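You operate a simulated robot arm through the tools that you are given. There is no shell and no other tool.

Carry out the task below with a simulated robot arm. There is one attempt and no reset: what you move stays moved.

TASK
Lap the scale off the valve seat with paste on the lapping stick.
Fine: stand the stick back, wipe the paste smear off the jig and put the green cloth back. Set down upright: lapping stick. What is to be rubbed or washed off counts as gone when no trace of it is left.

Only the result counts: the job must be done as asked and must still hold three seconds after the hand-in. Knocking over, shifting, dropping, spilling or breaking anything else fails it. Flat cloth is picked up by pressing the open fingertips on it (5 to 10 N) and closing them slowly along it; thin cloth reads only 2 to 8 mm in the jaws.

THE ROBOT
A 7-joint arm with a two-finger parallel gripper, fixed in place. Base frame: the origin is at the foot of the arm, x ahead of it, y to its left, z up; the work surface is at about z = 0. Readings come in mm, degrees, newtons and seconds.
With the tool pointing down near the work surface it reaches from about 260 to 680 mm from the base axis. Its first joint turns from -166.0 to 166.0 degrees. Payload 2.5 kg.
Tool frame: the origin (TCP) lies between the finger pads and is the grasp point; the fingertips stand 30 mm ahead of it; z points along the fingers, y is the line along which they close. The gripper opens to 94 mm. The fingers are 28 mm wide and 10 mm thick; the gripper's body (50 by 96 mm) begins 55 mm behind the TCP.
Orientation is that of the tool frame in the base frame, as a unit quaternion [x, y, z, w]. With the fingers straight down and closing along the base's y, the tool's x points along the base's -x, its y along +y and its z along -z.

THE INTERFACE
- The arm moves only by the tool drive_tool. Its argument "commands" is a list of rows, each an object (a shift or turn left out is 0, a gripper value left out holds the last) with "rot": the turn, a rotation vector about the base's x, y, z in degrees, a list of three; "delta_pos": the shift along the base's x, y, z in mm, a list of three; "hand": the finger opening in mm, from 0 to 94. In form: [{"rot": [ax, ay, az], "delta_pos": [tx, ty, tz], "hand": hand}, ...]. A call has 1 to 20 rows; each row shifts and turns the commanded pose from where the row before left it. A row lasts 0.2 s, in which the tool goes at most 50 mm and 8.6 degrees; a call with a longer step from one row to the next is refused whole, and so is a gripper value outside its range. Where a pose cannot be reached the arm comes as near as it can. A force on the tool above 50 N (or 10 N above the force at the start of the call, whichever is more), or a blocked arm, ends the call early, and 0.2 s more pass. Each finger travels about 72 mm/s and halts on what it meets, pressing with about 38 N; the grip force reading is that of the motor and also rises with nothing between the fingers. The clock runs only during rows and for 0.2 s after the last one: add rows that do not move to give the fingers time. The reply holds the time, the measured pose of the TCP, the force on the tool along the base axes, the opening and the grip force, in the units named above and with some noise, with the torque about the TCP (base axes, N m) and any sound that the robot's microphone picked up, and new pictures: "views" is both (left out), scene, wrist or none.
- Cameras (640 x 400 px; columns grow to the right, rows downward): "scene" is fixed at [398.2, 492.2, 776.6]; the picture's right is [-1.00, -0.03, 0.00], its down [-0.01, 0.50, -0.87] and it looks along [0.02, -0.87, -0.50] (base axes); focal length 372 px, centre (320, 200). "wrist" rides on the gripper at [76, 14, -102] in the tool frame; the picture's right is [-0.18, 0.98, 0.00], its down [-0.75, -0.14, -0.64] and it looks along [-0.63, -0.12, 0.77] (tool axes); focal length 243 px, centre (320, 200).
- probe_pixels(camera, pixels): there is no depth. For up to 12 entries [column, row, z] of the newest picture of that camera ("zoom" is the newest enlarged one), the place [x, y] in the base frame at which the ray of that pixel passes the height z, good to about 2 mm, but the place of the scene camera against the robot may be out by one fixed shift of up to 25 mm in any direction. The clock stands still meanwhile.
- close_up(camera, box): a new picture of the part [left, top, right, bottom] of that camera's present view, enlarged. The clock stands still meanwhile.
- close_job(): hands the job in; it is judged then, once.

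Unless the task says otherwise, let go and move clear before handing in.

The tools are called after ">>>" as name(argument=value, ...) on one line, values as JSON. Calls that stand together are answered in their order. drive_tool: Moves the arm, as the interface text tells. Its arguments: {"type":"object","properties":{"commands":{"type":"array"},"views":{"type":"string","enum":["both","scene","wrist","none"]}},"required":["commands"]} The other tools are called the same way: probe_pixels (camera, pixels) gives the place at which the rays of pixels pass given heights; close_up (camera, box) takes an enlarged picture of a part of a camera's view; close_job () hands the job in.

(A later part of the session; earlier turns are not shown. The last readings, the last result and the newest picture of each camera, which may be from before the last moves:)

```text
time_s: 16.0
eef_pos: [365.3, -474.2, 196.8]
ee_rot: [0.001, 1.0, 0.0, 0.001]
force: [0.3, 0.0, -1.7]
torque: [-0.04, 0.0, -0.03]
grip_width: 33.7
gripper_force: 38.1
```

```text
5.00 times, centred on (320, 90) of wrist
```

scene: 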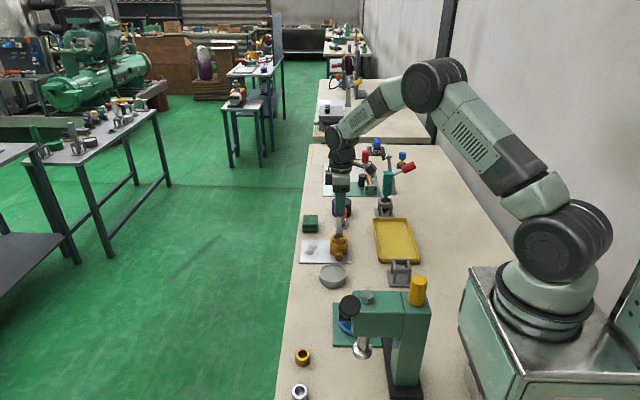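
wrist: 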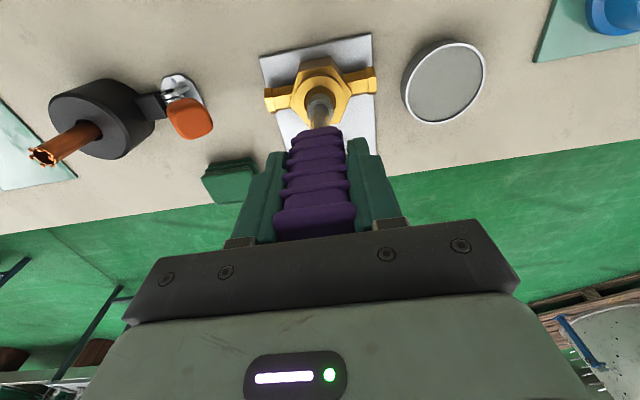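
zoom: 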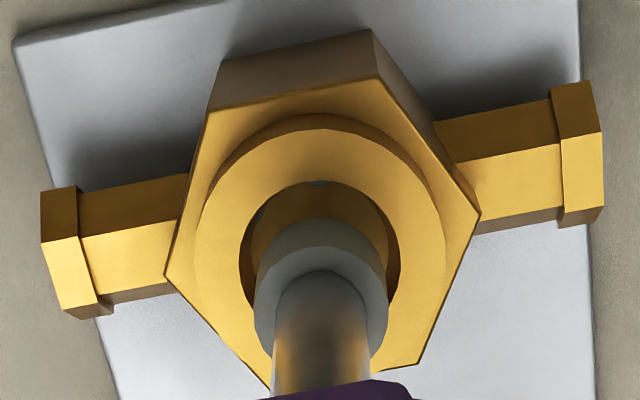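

The bob is centred over the bore (wrist zoom: bob 255–387, bore 240–399). Continuing down in 2 mm steps.

>>> drive_tool(commands=[{"delta_pos": [0, 0, -2]}, {"delta_pos": [0, 0, -2]}, {"delta_pos": [0, 0, -2]}, {"delta_pos": [0, 0, -2]}, {"delta_pos": [0, 0, 0]}], views="none")

>>> close_up(camera="scene", box=[320, 205, 360, 265])

>>> close_up(camera="wrist", box=[280, 50, 360, 130])

```text
time_s: 17.2
eef_pos: [365.1, -474.2, 188.5]
ee_rot: [0.001, 1.0, -0.001, 0.0]
force: [0.5, 0.0, -2.4]
torque: [0.0, -0.02, 0.03]
grip_width: 33.9
gripper_force: 37.7
```

```text
6.67 times, centred on (340, 235) of scene
```

zoom: 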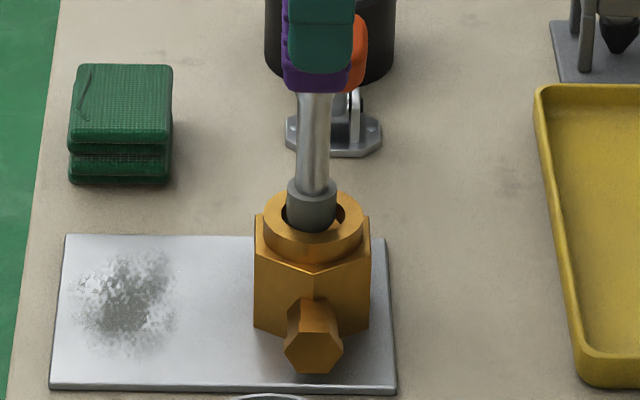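

```text
5.00 times, centred on (320, 90) of wrist
```

zoom: 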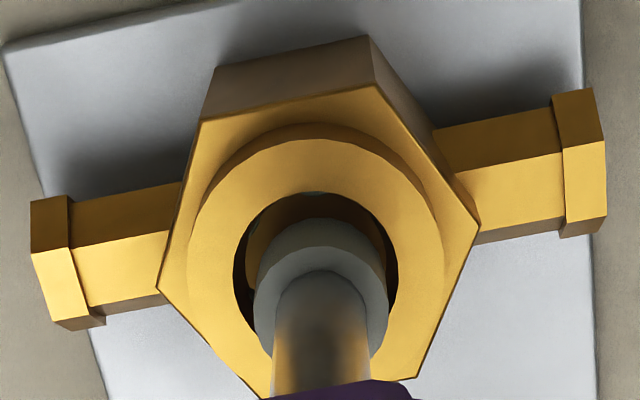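

Still free; the bob's lower edge is entering the bore. I'll nudge x by -0.8 mm and continue down in 2 mm steps.

>>> drive_tool(commands=[{"delta_pos": [-0.8, 0, -2]}, {"delta_pos": [0, 0, -2]}, {"delta_pos": [0, 0, -2]}, {"delta_pos": [0, 0, 0]}], views="none")

>>> close_up(camera="scene", box=[320, 205, 360, 265])

>>> close_up(camera="wrist", box=[280, 50, 360, 130])

```text
time_s: 18.2
eef_pos: [364.7, -474.9, 182.1]
ee_rot: [0.001, 1.0, 0.0, -0.001]
force: [-0.8, 0.1, -2.1]
torque: [0.01, -0.01, 0.01]
grip_width: 34.1
gripper_force: 38.0
```

```text
6.67 times, centred on (340, 235) of scene
```

zoom: 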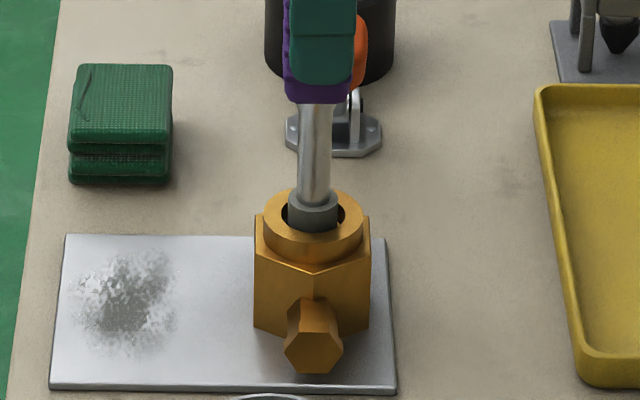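

```text
5.00 times, centred on (320, 90) of wrist
```

zoom: 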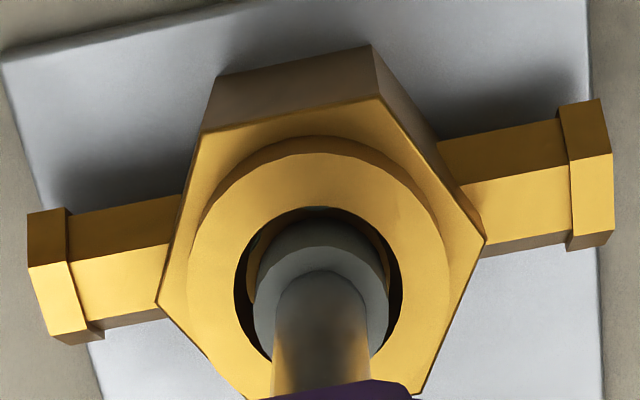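

The bob is now inside the bore without touching (force unchanged). Continuing down 6 mm.

>>> drive_tool(commands=[{"delta_pos": [0, 0, -2]}, {"delta_pos": [0, 0, -2]}, {"delta_pos": [0, 0, -2]}, {"delta_pos": [0, 0, 0]}], views="none")

>>> close_up(camera="wrist", box=[280, 50, 360, 130])

```text
time_s: 19.2
eef_pos: [366.0, -473.5, 180.1]
ee_rot: [0.0, 1.0, -0.001, 0.003]
force: [-4.4, 8.1, 45.1]
torque: [0.94, 0.53, 0.02]
grip_width: 34.1
gripper_force: 38.0
```

```text
5.00 times, centred on (320, 90) of wrist
```

zoom: 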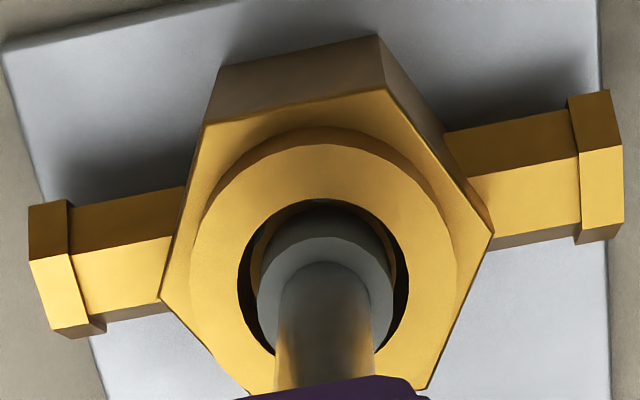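

The bob has met the seat: 45 N at TCP z≈180 (commanded 176), so I'll back off about 2.5 mm to a moderate press, then twist back and forth about the axis.

>>> drive_tool(commands=[{"delta_pos": [0, 0, 2.5]}, {"delta_pos": [0, 0, 0]}], views="none")

```text
time_s: 19.8
eef_pos: [365.4, -473.7, 179.1]
ee_rot: [0.0, 1.0, -0.001, 0.002]
force: [5.9, -0.7, 17.7]
torque: [-0.01, -1.12, -0.03]
grip_width: 33.7
gripper_force: 38.0
```

The press is now about 18 N on the seat. I'll twist the stick ±32° about its axis.

>>> drive_tool(commands=[{"rot": [0, 0, 8]}, {"rot": [0, 0, 8]}, {"rot": [0, 0, 8]}, {"rot": [0, 0, 8]}, {"rot": [0, 0, -8]}, {"rot": [0, 0, -8]}, {"rot": [0, 0, -8]}, {"rot": [0, 0, -8]}, {"rot": [0, 0, -8]}, {"rot": [0, 0, -8]}, {"rot": [0, 0, -8]}, {"rot": [0, 0, -8]}, {"rot": [0, 0, 8]}, {"rot": [0, 0, 8]}, {"rot": [0, 0, 8]}, {"rot": [0, 0, 8]}, {"rot": [0, 0, 0]}])

>>> close_up(camera="wrist", box=[280, 50, 360, 130])

>>> close_up(camera="scene", box=[320, 205, 360, 265])

```text
time_s: 23.4
eef_pos: [365.1, -473.4, 179.4]
ee_rot: [-0.001, 1.0, -0.001, 0.0]
force: [0.8, -6.7, 16.6]
torque: [-0.66, -0.08, 0.04]
grip_width: 33.8
gripper_force: 38.2
```

scene: 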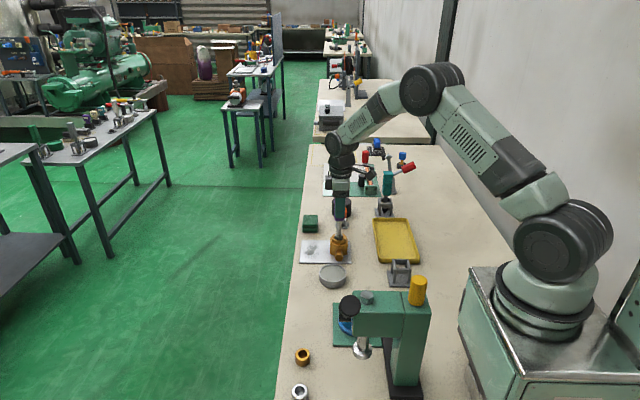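
wrist: 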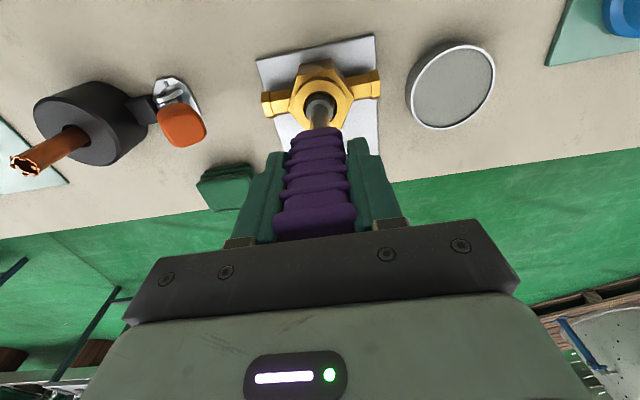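

```text
5.00 times, centred on (320, 90) of wrist
```

zoom: 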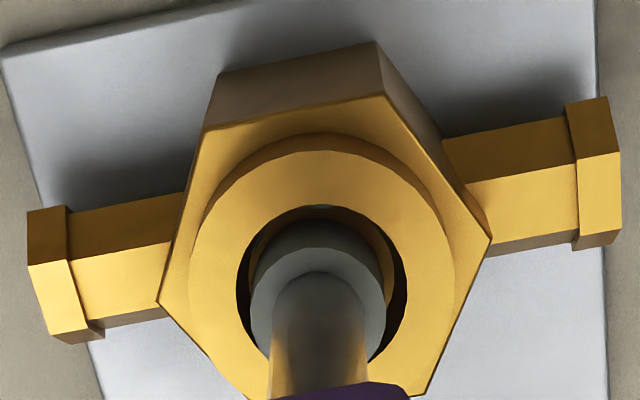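

```text
6.67 times, centred on (340, 235) of scene
```

zoom: 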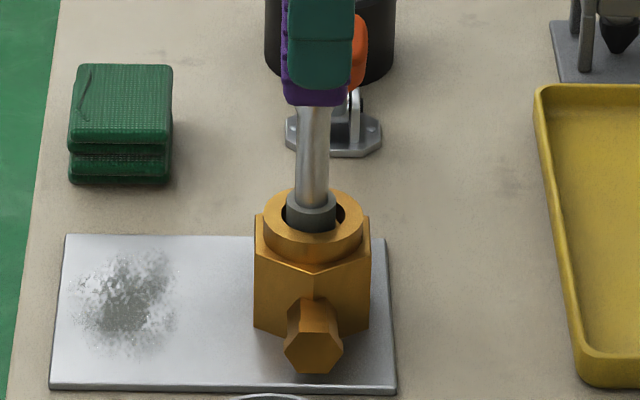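

No slip or movement of the valve. I'll lift out and offset by +40 mm in x so the wrist camera can look straight down into the bore.

>>> drive_tool(commands=[{"delta_pos": [0, 0, 3.5]}, {"delta_pos": [0, 0, 10]}, {"delta_pos": [0, 0, 20]}, {"delta_pos": [20, 0, 10]}, {"delta_pos": [20, 0, 0]}, {"delta_pos": [0, 0, 0]}], views="wrist")

>>> close_up(camera="wrist", box=[280, 20, 360, 90])

>>> close_up(camera="scene", box=[320, 215, 360, 255])

```text
time_s: 24.8
eef_pos: [406.6, -474.3, 222.6]
ee_rot: [0.0, 1.0, 0.0, -0.001]
force: [0.0, -1.0, -2.0]
torque: [-0.04, -0.01, -0.02]
grip_width: 33.8
gripper_force: 38.1
```

wrist: 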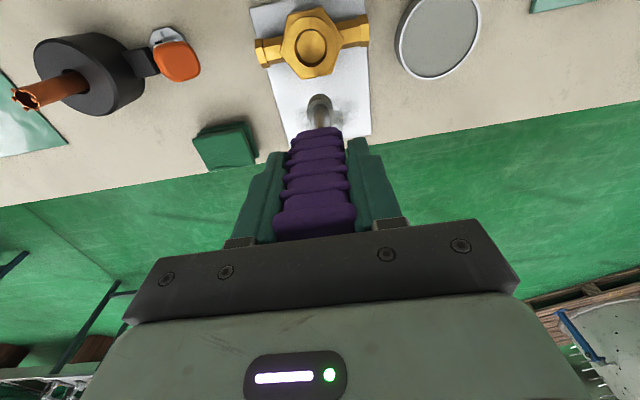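

```text
5.71 times, centred on (320, 55) of wrist
```

zoom: 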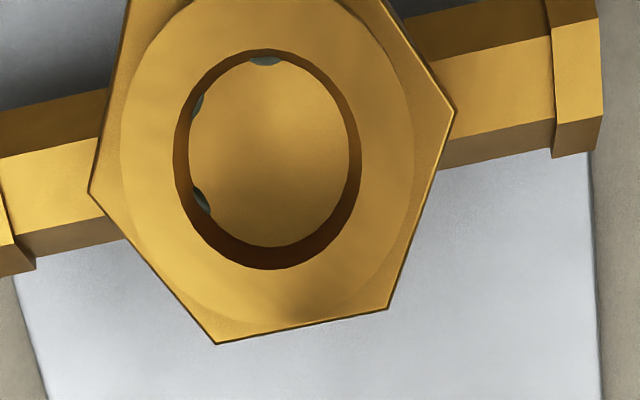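

```text
10.00 times, centred on (340, 235) of scene
```

zoom: 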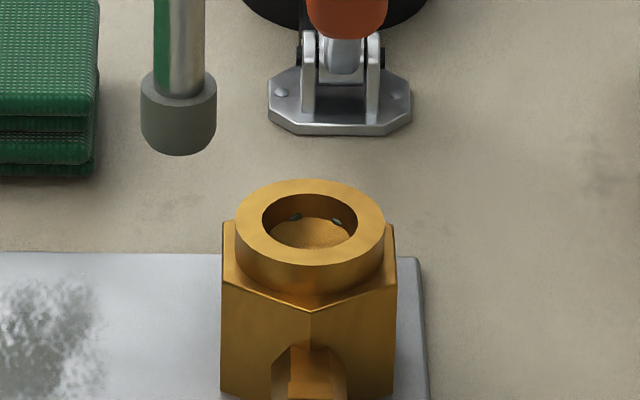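

Some spots are gone, but three remain at wrist zoom (265,60), (197,105) and (200,203), i.e. on the low-x and -y side. I'll probe the bore rim from this straight-down view so I can orbit the bob toward those spots.

>>> probe_pixels(camera="wrist", pixels=[[294.3, 46.6, 60], [327.2, 47.1, 60], [310.9, 28.4, 60], [311.6, 67.25, 60], [310.4, 30.5, 50], [298.5, 38.4, 50], [299, 55.5, 50], [299, 47, 50], [325.4, 47, 50], [312, 63.5, 50], [310.9, 31, 50]])

```text
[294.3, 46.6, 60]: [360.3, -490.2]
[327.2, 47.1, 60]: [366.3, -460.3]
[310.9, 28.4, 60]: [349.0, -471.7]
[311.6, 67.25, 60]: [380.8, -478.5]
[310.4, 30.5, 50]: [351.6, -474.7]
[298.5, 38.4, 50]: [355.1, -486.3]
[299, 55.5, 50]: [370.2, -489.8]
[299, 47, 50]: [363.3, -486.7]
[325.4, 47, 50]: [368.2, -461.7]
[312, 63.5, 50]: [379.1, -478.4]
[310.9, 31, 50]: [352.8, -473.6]
```

The bore centre comes out at (364.5,-475.2), radius ~15.5, with the remaining spots toward -x, (-x,-y) and (-y). I'll go back in at the centre, press, and offset the bob toward -x while twisting.

>>> drive_tool(commands=[{"delta_pos": [-20, 0, 0]}, {"delta_pos": [-20.2, -0.4, -10]}, {"delta_pos": [0, 0, -10]}, {"delta_pos": [0, 0, -10]}, {"delta_pos": [0, 0, -8]}, {"delta_pos": [0, 0, -4]}, {"delta_pos": [0, 0, -1.5]}, {"delta_pos": [0, 0, 0]}], views="none")

>>> close_up(camera="wrist", box=[280, 50, 360, 130])

```text
time_s: 26.6
eef_pos: [365.4, -474.3, 178.7]
ee_rot: [-0.001, 1.0, 0.0, 0.0]
force: [-2.0, 1.3, 1.8]
torque: [0.17, 0.23, 0.0]
grip_width: 33.8
gripper_force: 38.3
```

```text
5.00 times, centred on (320, 90) of wrist
```

zoom: 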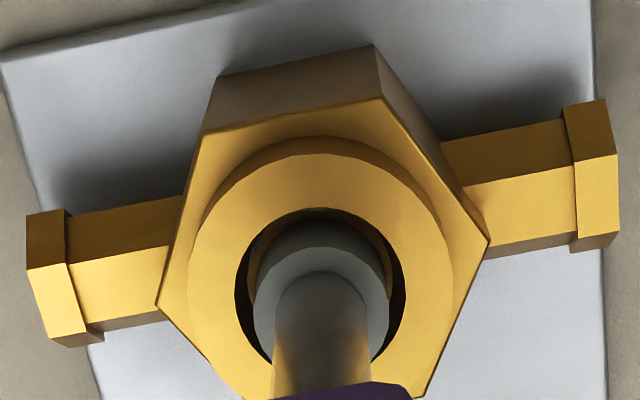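

Just touching now (2 N). I'll press about 1.3 mm further, then offset toward -x and (-x,-y) while twisting.

>>> drive_tool(commands=[{"delta_pos": [0, 0, -1.3]}, {"delta_pos": [-3, 0, 0]}, {"rot": [0, 0, 8]}, {"rot": [0, 0, 8]}, {"rot": [0, 0, -8]}, {"rot": [0, 0, -8]}, {"rot": [0, 0, -8]}, {"rot": [0, 0, -8]}, {"rot": [0, 0, 8]}, {"rot": [0, 0, 8]}, {"delta_pos": [0, 0, 0]}], views="none")

>>> close_up(camera="wrist", box=[280, 50, 360, 130])

```text
time_s: 29.0
eef_pos: [361.7, -475.3, 179.0]
ee_rot: [-0.001, 1.0, 0.0, 0.001]
force: [8.7, 1.6, 25.6]
torque: [0.16, -1.0, -0.02]
grip_width: 33.9
gripper_force: 38.4
```

```text
5.00 times, centred on (320, 90) of wrist
```

zoom: 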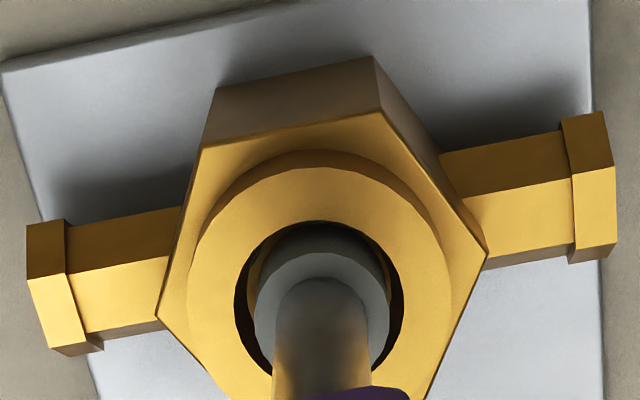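

The bob moved to the -x side with 26 N. Next offsets toward (-x,-y) and then (-y), twisting at each.

>>> drive_tool(commands=[{"delta_pos": [1, -2.3, 0.3]}, {"rot": [0, 0, 8]}, {"rot": [0, 0, 8]}, {"rot": [0, 0, -8]}, {"rot": [0, 0, -8]}, {"rot": [0, 0, -8]}, {"rot": [0, 0, -8]}, {"rot": [0, 0, 8]}, {"rot": [0, 0, 8]}, {"delta_pos": [3, -0.7, 0]}, {"rot": [0, 0, 8]}, {"rot": [0, 0, 8]}, {"rot": [0, 0, -8]}, {"rot": [0, 0, -8]}, {"rot": [0, 0, -8]}, {"rot": [0, 0, -8]}, {"rot": [0, 0, 8]}, {"rot": [0, 0, 8]}, {"delta_pos": [0, 0, 0]}], views="none")

>>> close_up(camera="wrist", box=[280, 50, 360, 130])

```text
time_s: 33.0
eef_pos: [366.3, -479.1, 177.7]
ee_rot: [-0.001, 1.0, 0.0, -0.001]
force: [-4.7, 8.7, 15.4]
torque: [1.06, 0.43, 0.06]
grip_width: 34.0
gripper_force: 38.3
```

```text
5.00 times, centred on (320, 90) of wrist
```

zoom: 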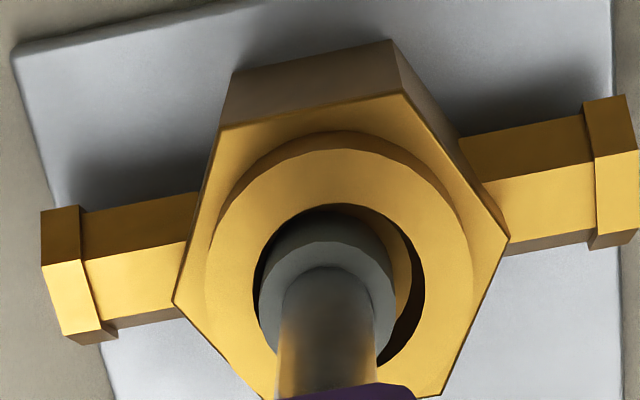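

Force steady at 15 N on the -y side. I'll recentre, lift out and inspect again from the straight-down view.

>>> drive_tool(commands=[{"delta_pos": [-1, 3, 2.5]}, {"delta_pos": [0, 0, 10]}, {"delta_pos": [0, 0, 20]}, {"delta_pos": [20, 0, 12]}, {"delta_pos": [20, 0, 0]}, {"delta_pos": [0, 0, 0]}], views="wrist")

>>> close_up(camera="wrist", box=[280, 20, 360, 90])

>>> close_up(camera="scene", box=[320, 215, 360, 255])

```text
time_s: 34.4
eef_pos: [405.9, -474.5, 222.3]
ee_rot: [0.0, 1.0, 0.0, 0.0]
force: [0.1, 0.3, -1.4]
torque: [-0.02, -0.02, -0.03]
grip_width: 33.8
gripper_force: 37.9
```

wrist: 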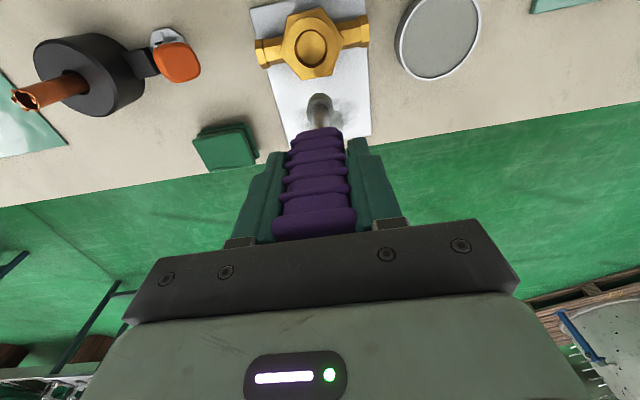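

```text
5.71 times, centred on (320, 55) of wrist
```

zoom: 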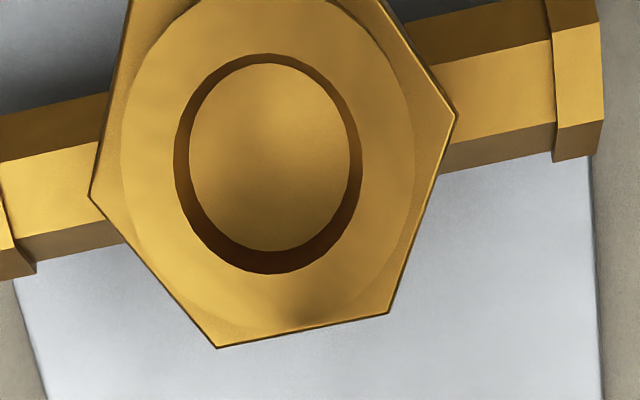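

```text
10.00 times, centred on (340, 235) of scene
```

zoom: 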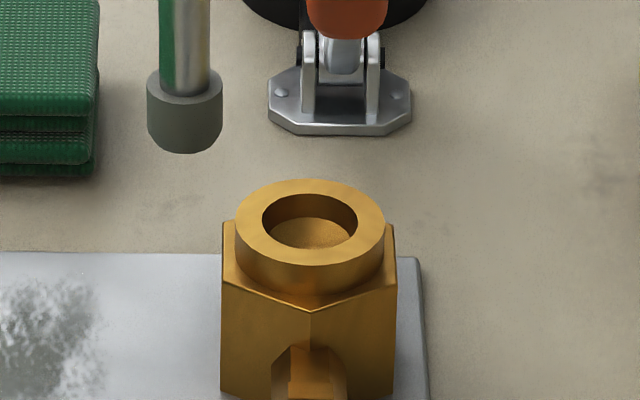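

No dark specks are visible any more in either view. I'll take tighter enlargements to look for faint traces.

>>> close_up(camera="wrist", box=[290, 25, 332, 70])

>>> close_up(camera="scene", box=[331, 231, 347, 243])

```text
8.89 times, centred on (311, 48) of wrist
```

zoom: 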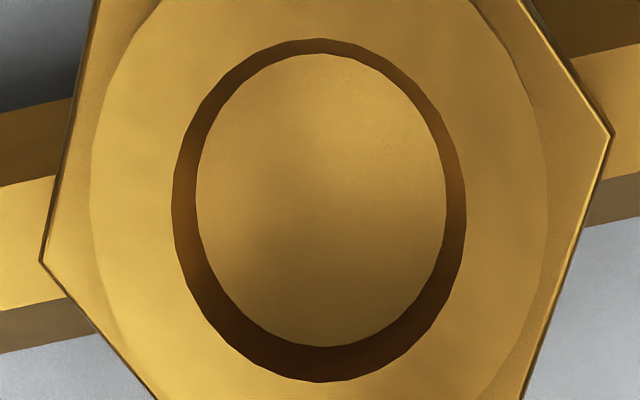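

```text
16.00 times, centred on (339, 237) of scene
```

zoom: 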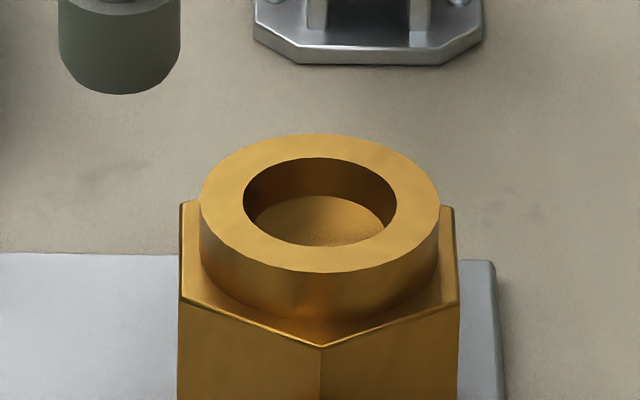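

The seat looks clean all round. For certainty I'll do one more short pass toward the +x and +y sides, which only got the first rub.

>>> drive_tool(commands=[{"delta_pos": [-20, 0, 0]}, {"delta_pos": [-20, 0, -10]}, {"delta_pos": [0, 0, -10]}, {"delta_pos": [0, 0, -10]}, {"delta_pos": [0, 0, -8]}, {"delta_pos": [0, 0, -4]}, {"delta_pos": [0, 0, -2.5]}, {"delta_pos": [3, 0, 0]}, {"rot": [0, 0, 8]}, {"rot": [0, 0, 8]}, {"rot": [0, 0, -8]}, {"rot": [0, 0, -8]}, {"rot": [0, 0, -8]}, {"rot": [0, 0, -8]}, {"rot": [0, 0, 8]}, {"rot": [0, 0, 8]}, {"delta_pos": [0, 0, 0]}], views="none")

```text
time_s: 38.0
eef_pos: [367.4, -475.5, 177.7]
ee_rot: [-0.001, 1.0, -0.001, -0.001]
force: [-4.6, -5.3, -0.7]
torque: [-0.49, 0.59, -0.05]
grip_width: 33.8
gripper_force: 37.8
```

Contact is light here (about 1 N). I'll press 1.2 mm more and twist on the +x, +x+y and +y sides.

>>> drive_tool(commands=[{"delta_pos": [0, 0, -1.2]}, {"rot": [0, 0, 8]}, {"rot": [0, 0, 8]}, {"rot": [0, 0, -8]}, {"rot": [0, 0, -8]}, {"rot": [0, 0, -8]}, {"rot": [0, 0, -8]}, {"rot": [0, 0, 8]}, {"rot": [0, 0, 8]}, {"delta_pos": [-1, 2.2, 0]}, {"rot": [0, 0, 8]}, {"rot": [0, 0, 8]}, {"rot": [0, 0, -8]}, {"rot": [0, 0, -8]}, {"rot": [0, 0, -8]}, {"rot": [0, 0, -8]}, {"rot": [0, 0, 8]}, {"rot": [0, 0, 8]}, {"delta_pos": [0, 0, 0]}], views="none")

>>> drive_tool(commands=[{"delta_pos": [-2, 0.8, 0]}, {"rot": [0, 0, 8]}, {"rot": [0, 0, 8]}, {"rot": [0, 0, -8]}, {"rot": [0, 0, -8]}, {"rot": [0, 0, -8]}, {"rot": [0, 0, -8]}, {"rot": [0, 0, 8]}, {"rot": [0, 0, 8]}, {"delta_pos": [-2, -0.8, 0]}, {"rot": [0, 0, 8]}, {"rot": [0, 0, 8]}, {"rot": [0, 0, -8]}, {"rot": [0, 0, -8]}, {"rot": [0, 0, -8]}, {"rot": [0, 0, -8]}, {"rot": [0, 0, 8]}, {"rot": [0, 0, 8]}, {"delta_pos": [0, 0, 0]}], views="none")

```text
time_s: 42.0
eef_pos: [366.9, -474.5, 177.0]
ee_rot: [-0.001, 1.0, -0.002, 0.0]
force: [1.1, -11.7, 19.8]
torque: [-1.45, -0.26, -0.13]
grip_width: 34.2
gripper_force: 37.6
```

```text
time_s: 46.0
eef_pos: [363.2, -472.3, 177.2]
ee_rot: [-0.001, 1.0, -0.001, 0.0]
force: [6.3, -1.7, 15.4]
torque: [-0.14, -0.65, -0.14]
grip_width: 34.2
gripper_force: 38.1
```

Force stayed at 15–20 N through the pass. I'll recentre, lift out, and inspect the seat and the bob.

>>> drive_tool(commands=[{"delta_pos": [2, -2.2, 2.7]}, {"delta_pos": [0, 0, 10]}, {"delta_pos": [0, 0, 20]}, {"delta_pos": [20, 0, 13]}, {"delta_pos": [20, 0, 0]}, {"delta_pos": [0, 0, 0]}], views="both")

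>>> close_up(camera="wrist", box=[285, 20, 337, 75])

>>> close_up(camera="scene", box=[295, 205, 365, 265])

```text
time_s: 47.4
eef_pos: [404.6, -475.2, 221.5]
ee_rot: [0.0, 1.0, 0.0, -0.001]
force: [0.3, 0.0, -2.0]
torque: [-0.02, 0.0, -0.02]
grip_width: 33.8
gripper_force: 38.4
```

scene: 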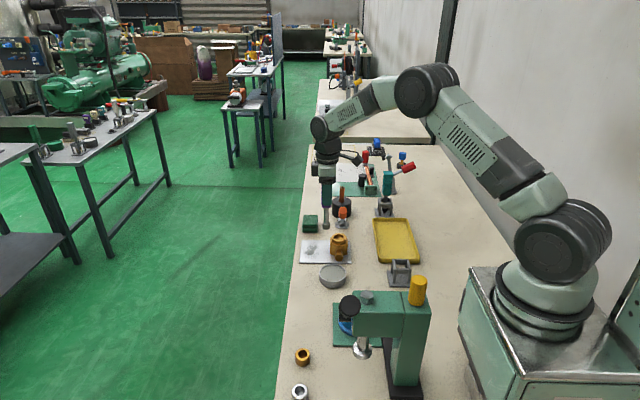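
wrist: 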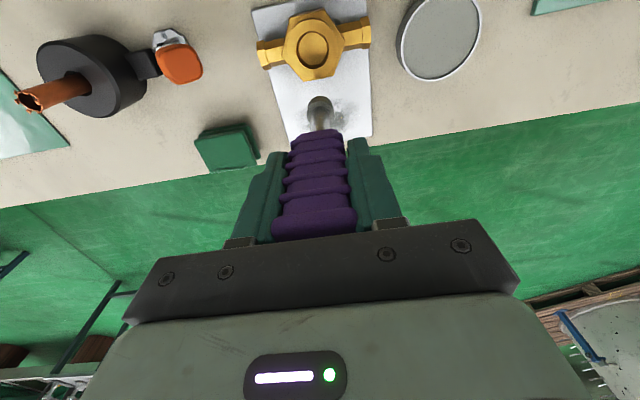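

```text
7.27 times, centred on (311, 48) of wrist
```

zoom: 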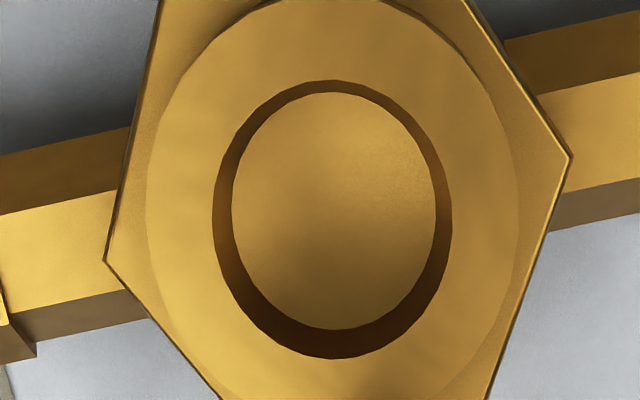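

```text
6.67 times, centred on (330, 235) of scene
```

zoom: 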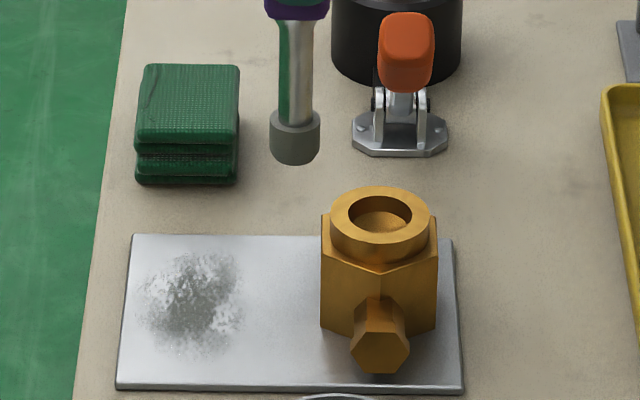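

The seat is clean, so the lapping is done. Now I'll raise the stick and carry it back above its stand at (184,-350.5).

>>> drive_tool(commands=[{"delta_pos": [0, 0, 25]}, {"delta_pos": [-20.5, 10.7, 0]}, {"delta_pos": [-36, 20, 0]}, {"delta_pos": [-36, 20, 0]}, {"delta_pos": [-36, 20, 0]}, {"delta_pos": [-36, 20, 0]}, {"delta_pos": [-36, 20, 0]}, {"delta_pos": [-20, 14, 0]}, {"delta_pos": [0, 0, 0]}, {"delta_pos": [0, 0, 0]}])

>>> close_up(camera="wrist", box=[280, 30, 370, 140])

>>> close_up(camera="scene", box=[380, 180, 440, 295])

```text
time_s: 49.6
eef_pos: [185.0, -348.3, 248.9]
ee_rot: [0.0, 1.0, -0.001, 0.0]
force: [-0.3, -0.6, -1.9]
torque: [0.01, 0.0, 0.0]
grip_width: 33.9
gripper_force: 37.9
```

scene: 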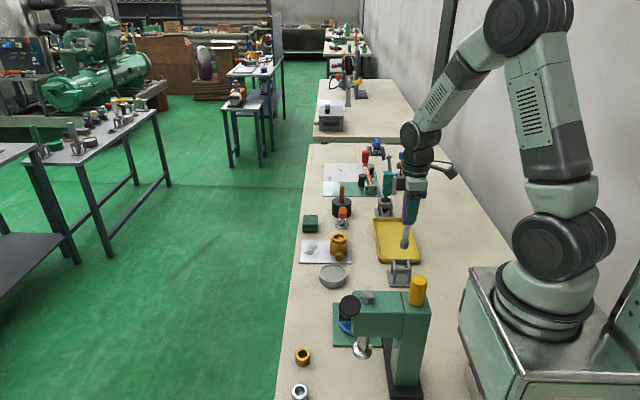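
wrist: 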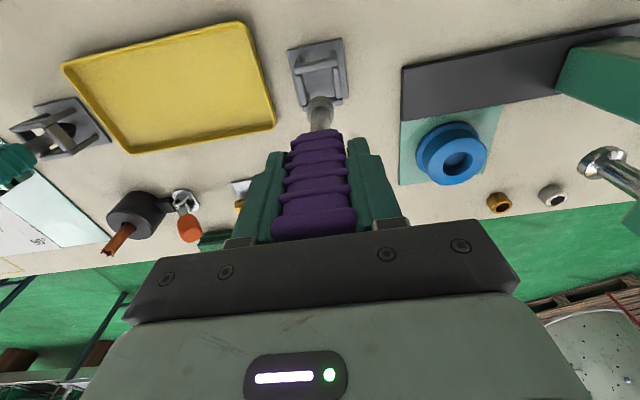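

```text
3.64 times, centred on (325, 85) of wrist
```

zoom: 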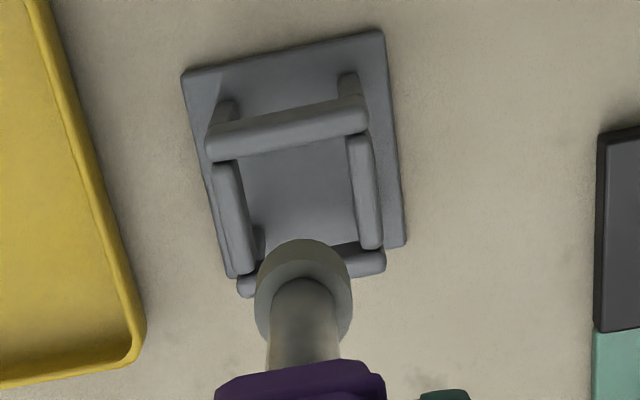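

```text
3.48 times, centred on (410, 238) of scene
```

zoom: 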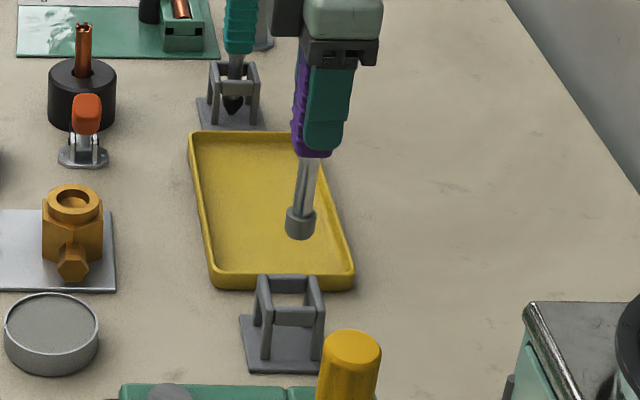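

The stick hangs over the stand; the pose reads y -348.3 against a commanded -350.5. I'll wait a moment to let it settle and re-read before lowering.

>>> drive_tool(commands=[{"delta_pos": [0, 0, -10]}, {"delta_pos": [0, 0, 0]}, {"delta_pos": [0, 0, 0]}], views="wrist")

>>> close_up(camera="wrist", box=[280, 30, 370, 140])

>>> probe_pixels(camera="wrist", pixels=[[285.7, 50, 4], [342, 38.5, 4], [348, 97.5, 4], [318, 105, 110]])

```text
time_s: 50.4
eef_pos: [184.6, -348.9, 238.6]
ee_rot: [0.0, 1.0, -0.001, 0.001]
force: [-0.5, 0.3, -1.5]
torque: [-0.06, 0.02, 0.0]
grip_width: 33.8
gripper_force: 37.9
```

wrist: 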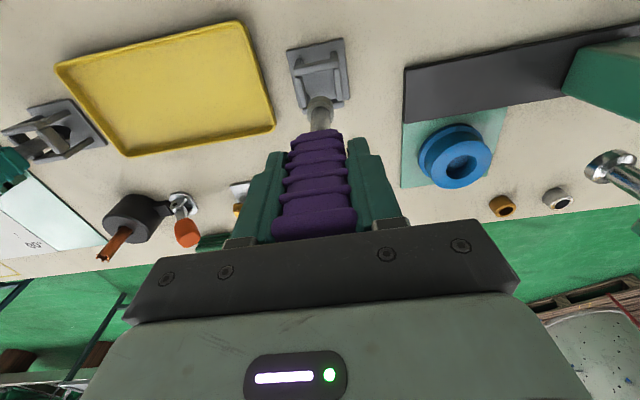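

```text
3.64 times, centred on (325, 85) of wrist
```

zoom: 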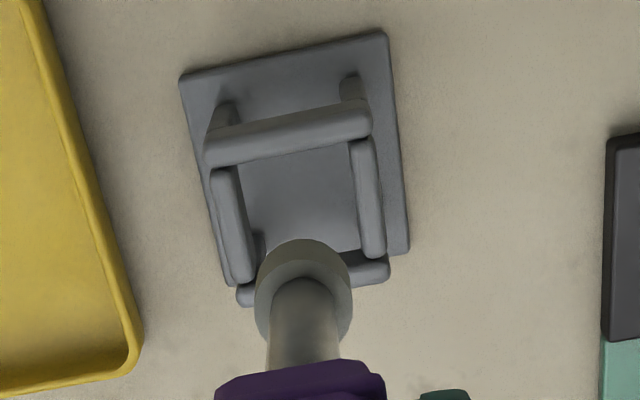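

```text
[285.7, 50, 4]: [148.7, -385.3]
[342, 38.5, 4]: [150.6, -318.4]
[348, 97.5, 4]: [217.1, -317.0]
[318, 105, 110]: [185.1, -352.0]
```

The stand is still at (183.5,-351), while the tool reads y -348.9, so I'll correct by -1.8 mm in y and lower to just above the stand's rails.

>>> drive_tool(commands=[{"delta_pos": [0, -1.8, -17]}, {"delta_pos": [0, 0, -20]}, {"delta_pos": [0, 0, -5]}, {"delta_pos": [0, 0, 0]}, {"delta_pos": [0, 0, 0]}], views="wrist")

>>> close_up(camera="wrist", box=[280, 30, 370, 140])

>>> close_up(camera="scene", box=[380, 215, 430, 290])

```text
time_s: 51.6
eef_pos: [184.1, -351.6, 195.4]
ee_rot: [0.001, 1.0, 0.0, 0.0]
force: [-0.2, -0.2, -1.6]
torque: [0.03, 0.05, 0.01]
grip_width: 33.8
gripper_force: 37.9
```

wrist: 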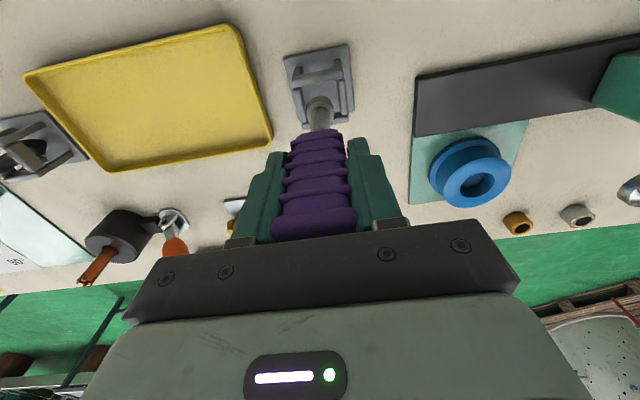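

```text
3.64 times, centred on (325, 85) of wrist
```

zoom: 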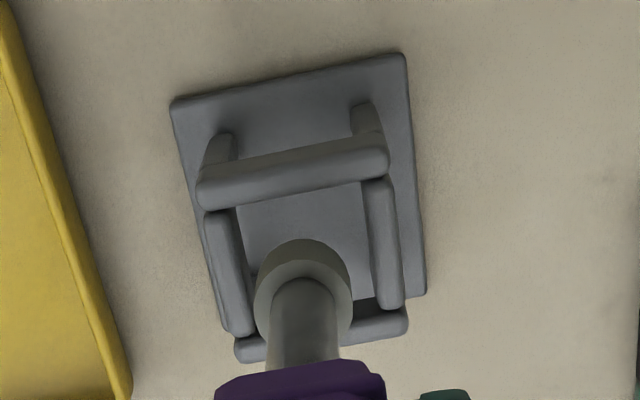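

```text
5.33 times, centred on (405, 252) of scene
```

zoom: 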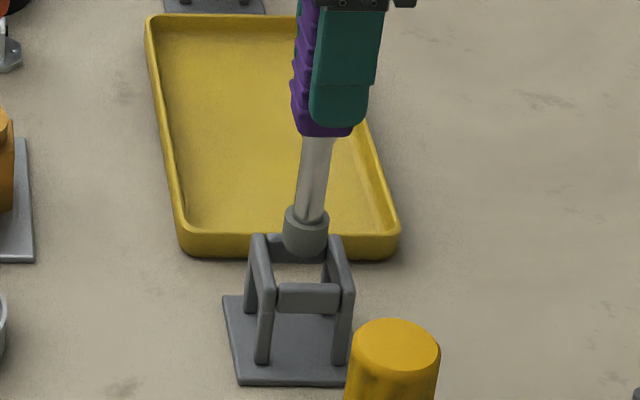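

The bob lines up between the rails in both views (wrist zoom: bob at 303, rails 230 and 380). Lowering in small steps, checking force.

>>> drive_tool(commands=[{"delta_pos": [0, 0, -5]}, {"delta_pos": [0, 0, -5]}, {"delta_pos": [0, 0, -5]}, {"delta_pos": [0, 0, -5]}, {"delta_pos": [0, 0, 0]}], views="none")

>>> close_up(camera="wrist", box=[280, 30, 370, 140])

>>> close_up(camera="scene", box=[380, 215, 430, 290])

```text
time_s: 52.8
eef_pos: [183.5, -352.1, 174.9]
ee_rot: [0.0, 1.0, 0.0, 0.0]
force: [0.3, 0.0, -2.9]
torque: [0.02, -0.01, -0.01]
grip_width: 34.1
gripper_force: 38.1
```

```text
3.64 times, centred on (325, 85) of wrist
```

zoom: 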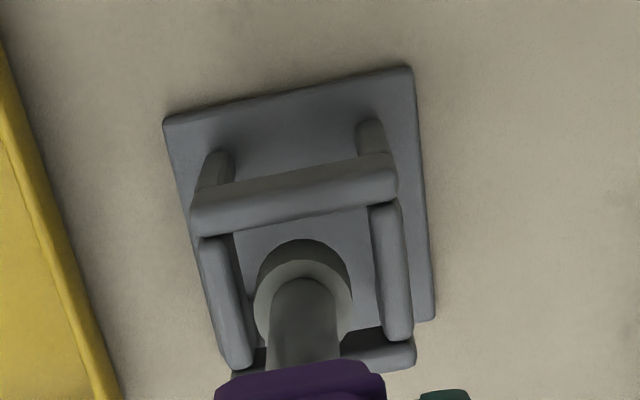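

```text
5.33 times, centred on (405, 252) of scene
```

zoom: 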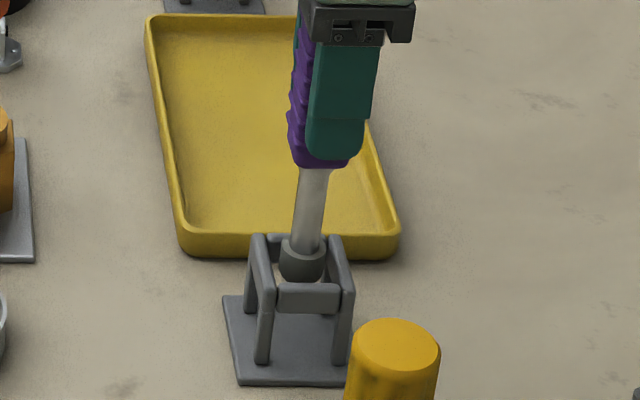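

The bob is now entering between the rails, no contact. Continuing down to z≈140.

>>> drive_tool(commands=[{"delta_pos": [0, 0, -7]}, {"delta_pos": [0, 0, -7]}, {"delta_pos": [0, 0, -7]}, {"delta_pos": [0, 0, -7]}, {"delta_pos": [0, 0, -5]}, {"delta_pos": [0, 0, -2]}, {"delta_pos": [0, 0, 0]}], views="none")

>>> close_up(camera="wrist", box=[270, 40, 380, 160])

>>> close_up(camera="scene", box=[380, 215, 430, 290])

```text
time_s: 54.4
eef_pos: [185.0, -351.2, 140.3]
ee_rot: [0.0, 1.0, 0.0, -0.001]
force: [-0.5, 0.2, -2.5]
torque: [-0.01, -0.01, 0.02]
grip_width: 34.0
gripper_force: 37.6
```

```text
3.33 times, centred on (325, 100) of wrist
```

zoom: 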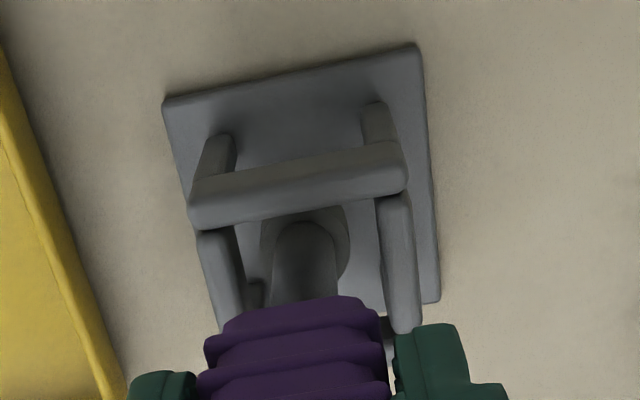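

```text
5.33 times, centred on (405, 252) of scene
```

zoom: 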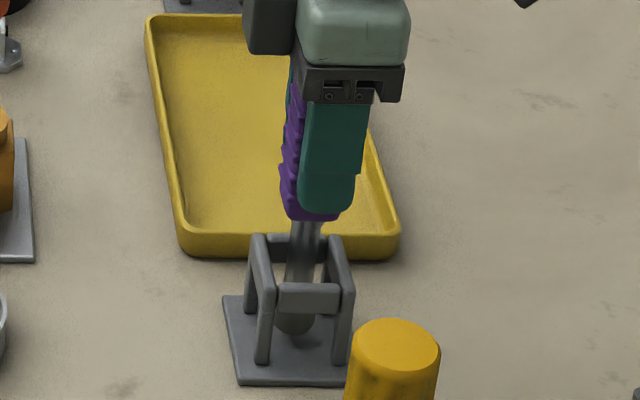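

Free and inside the stand at z 140. Now lowering by 1 mm steps until the bob meets the stand's floor.

>>> drive_tool(commands=[{"delta_pos": [0, 0, -2]}, {"delta_pos": [0, 0, -1]}, {"delta_pos": [0, 0, -1]}, {"delta_pos": [0, 0, -1]}, {"delta_pos": [0, 0, 0]}], views="none")

```text
time_s: 55.6
eef_pos: [183.7, -351.5, 135.3]
ee_rot: [-0.001, 1.0, 0.0, 0.0]
force: [0.4, 0.6, -0.7]
torque: [0.01, 0.05, -0.02]
grip_width: 33.6
gripper_force: 38.2
```

>>> drive_tool(commands=[{"delta_pos": [0, 0, -1]}, {"delta_pos": [0, 0, -1]}, {"delta_pos": [0, 0, 0]}], views="none")

```text
time_s: 56.4
eef_pos: [184.8, -352.5, 132.3]
ee_rot: [-0.001, 1.0, 0.0, 0.0]
force: [0.3, 0.9, -1.9]
torque: [0.03, -0.01, -0.02]
grip_width: 33.7
gripper_force: 38.0
```

No contact yet at z≈132.5 (the stick slid up a little in the grip during lapping). Continuing 1 mm at a time.

>>> drive_tool(commands=[{"delta_pos": [0, 0, -1]}, {"delta_pos": [0, 0, 0]}], views="none")

>>> close_up(camera="scene", box=[385, 240, 420, 290])

```text
time_s: 57.0
eef_pos: [183.7, -352.6, 133.8]
ee_rot: [0.001, 1.0, 0.0, -0.001]
force: [-0.5, 0.8, 6.9]
torque: [0.05, 0.09, -0.02]
grip_width: 34.0
gripper_force: 37.7
```

```text
8.00 times, centred on (402, 265) of scene
```

zoom: 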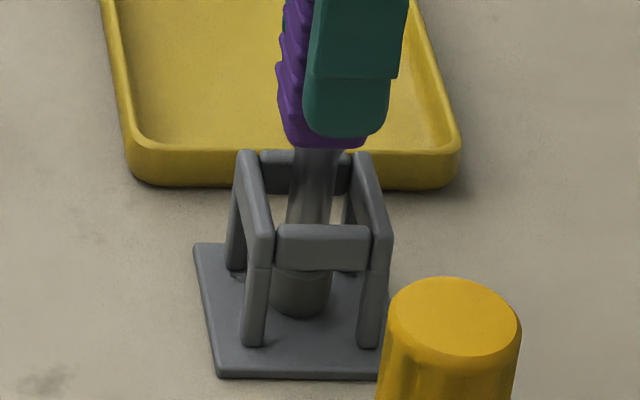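

The bob rests on the stand floor (about 8 N). I'll ease off 0.5 mm and open the jaws slowly.

>>> drive_tool(commands=[{"delta_pos": [0, 0, 0.6]}, {"hand": 34}, {"hand": 38}, {"hand": 44}, {"hand": 60}, {"hand": 80}, {"hand": 94}, {"hand": 94}, {"hand": 94}])

>>> close_up(camera="scene", box=[380, 215, 430, 290])

```text
time_s: 59.0
eef_pos: [185.6, -351.7, 132.9]
ee_rot: [0.0, 1.0, 0.0, 0.0]
force: [-0.9, 0.0, -0.2]
torque: [0.0, 0.01, 0.01]
grip_width: 93.9
gripper_force: 0.0
```

scene: 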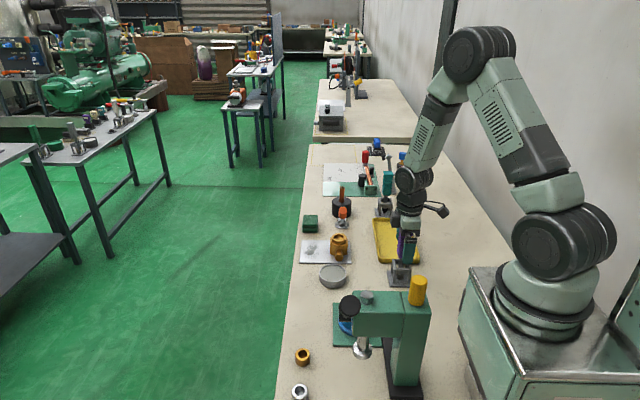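
wrist: 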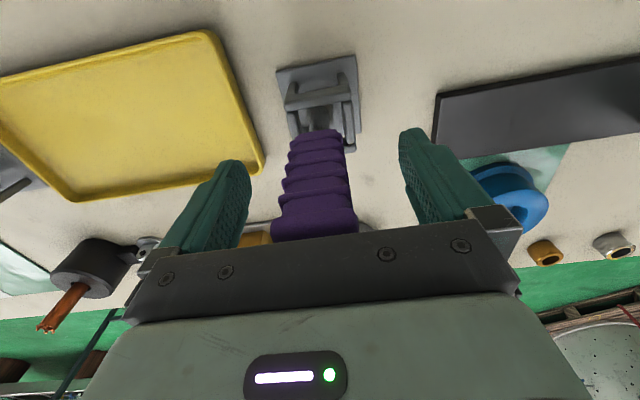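

```text
5.33 times, centred on (405, 252) of scene
```

zoom: 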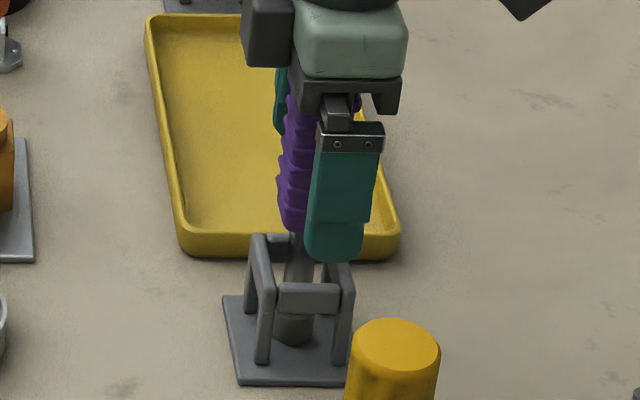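

Released, and the stick stands in its stand. I'll retract straight up clear of the handle and check that it is upright.

>>> drive_tool(commands=[{"delta_pos": [0, 0, 10]}, {"delta_pos": [0, 0, 25]}, {"delta_pos": [0, 0, 35]}, {"delta_pos": [0, 0, 40]}, {"delta_pos": [0, 0, 40]}, {"delta_pos": [0, 0, 0]}])

>>> close_up(camera="scene", box=[380, 215, 430, 290])

>>> close_up(camera="wrist", box=[270, 20, 370, 150])

```text
time_s: 60.4
eef_pos: [185.3, -351.8, 282.2]
ee_rot: [0.0, 1.0, -0.001, 0.0]
force: [0.2, 0.0, 0.4]
torque: [0.0, 0.03, 0.03]
grip_width: 93.8
gripper_force: 0.0
```

scene: 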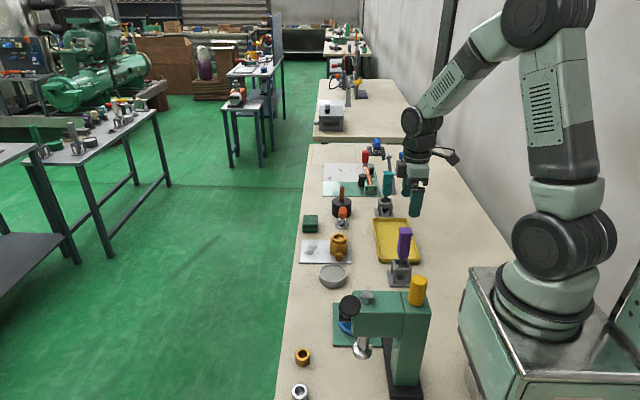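
wrist: 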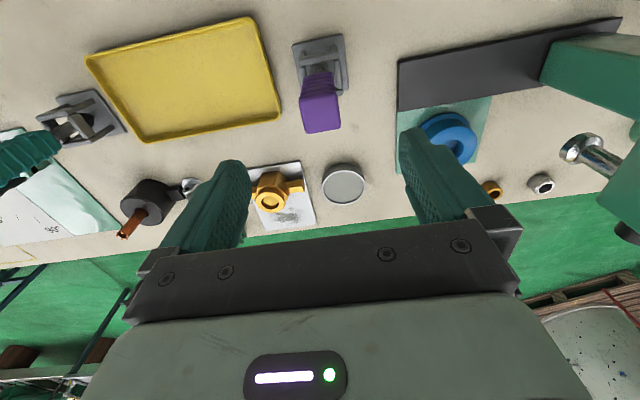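

```text
5.33 times, centred on (405, 252) of scene
```

zoom: 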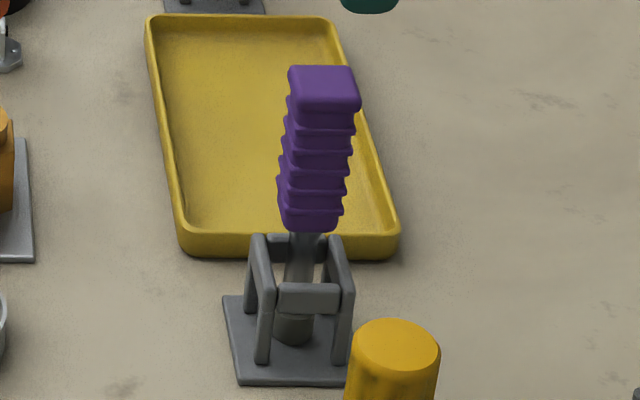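

```text
3.08 times, centred on (320, 85) of wrist
```

zoom: 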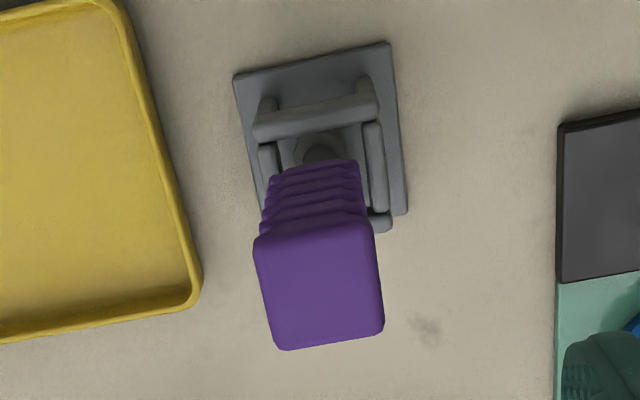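

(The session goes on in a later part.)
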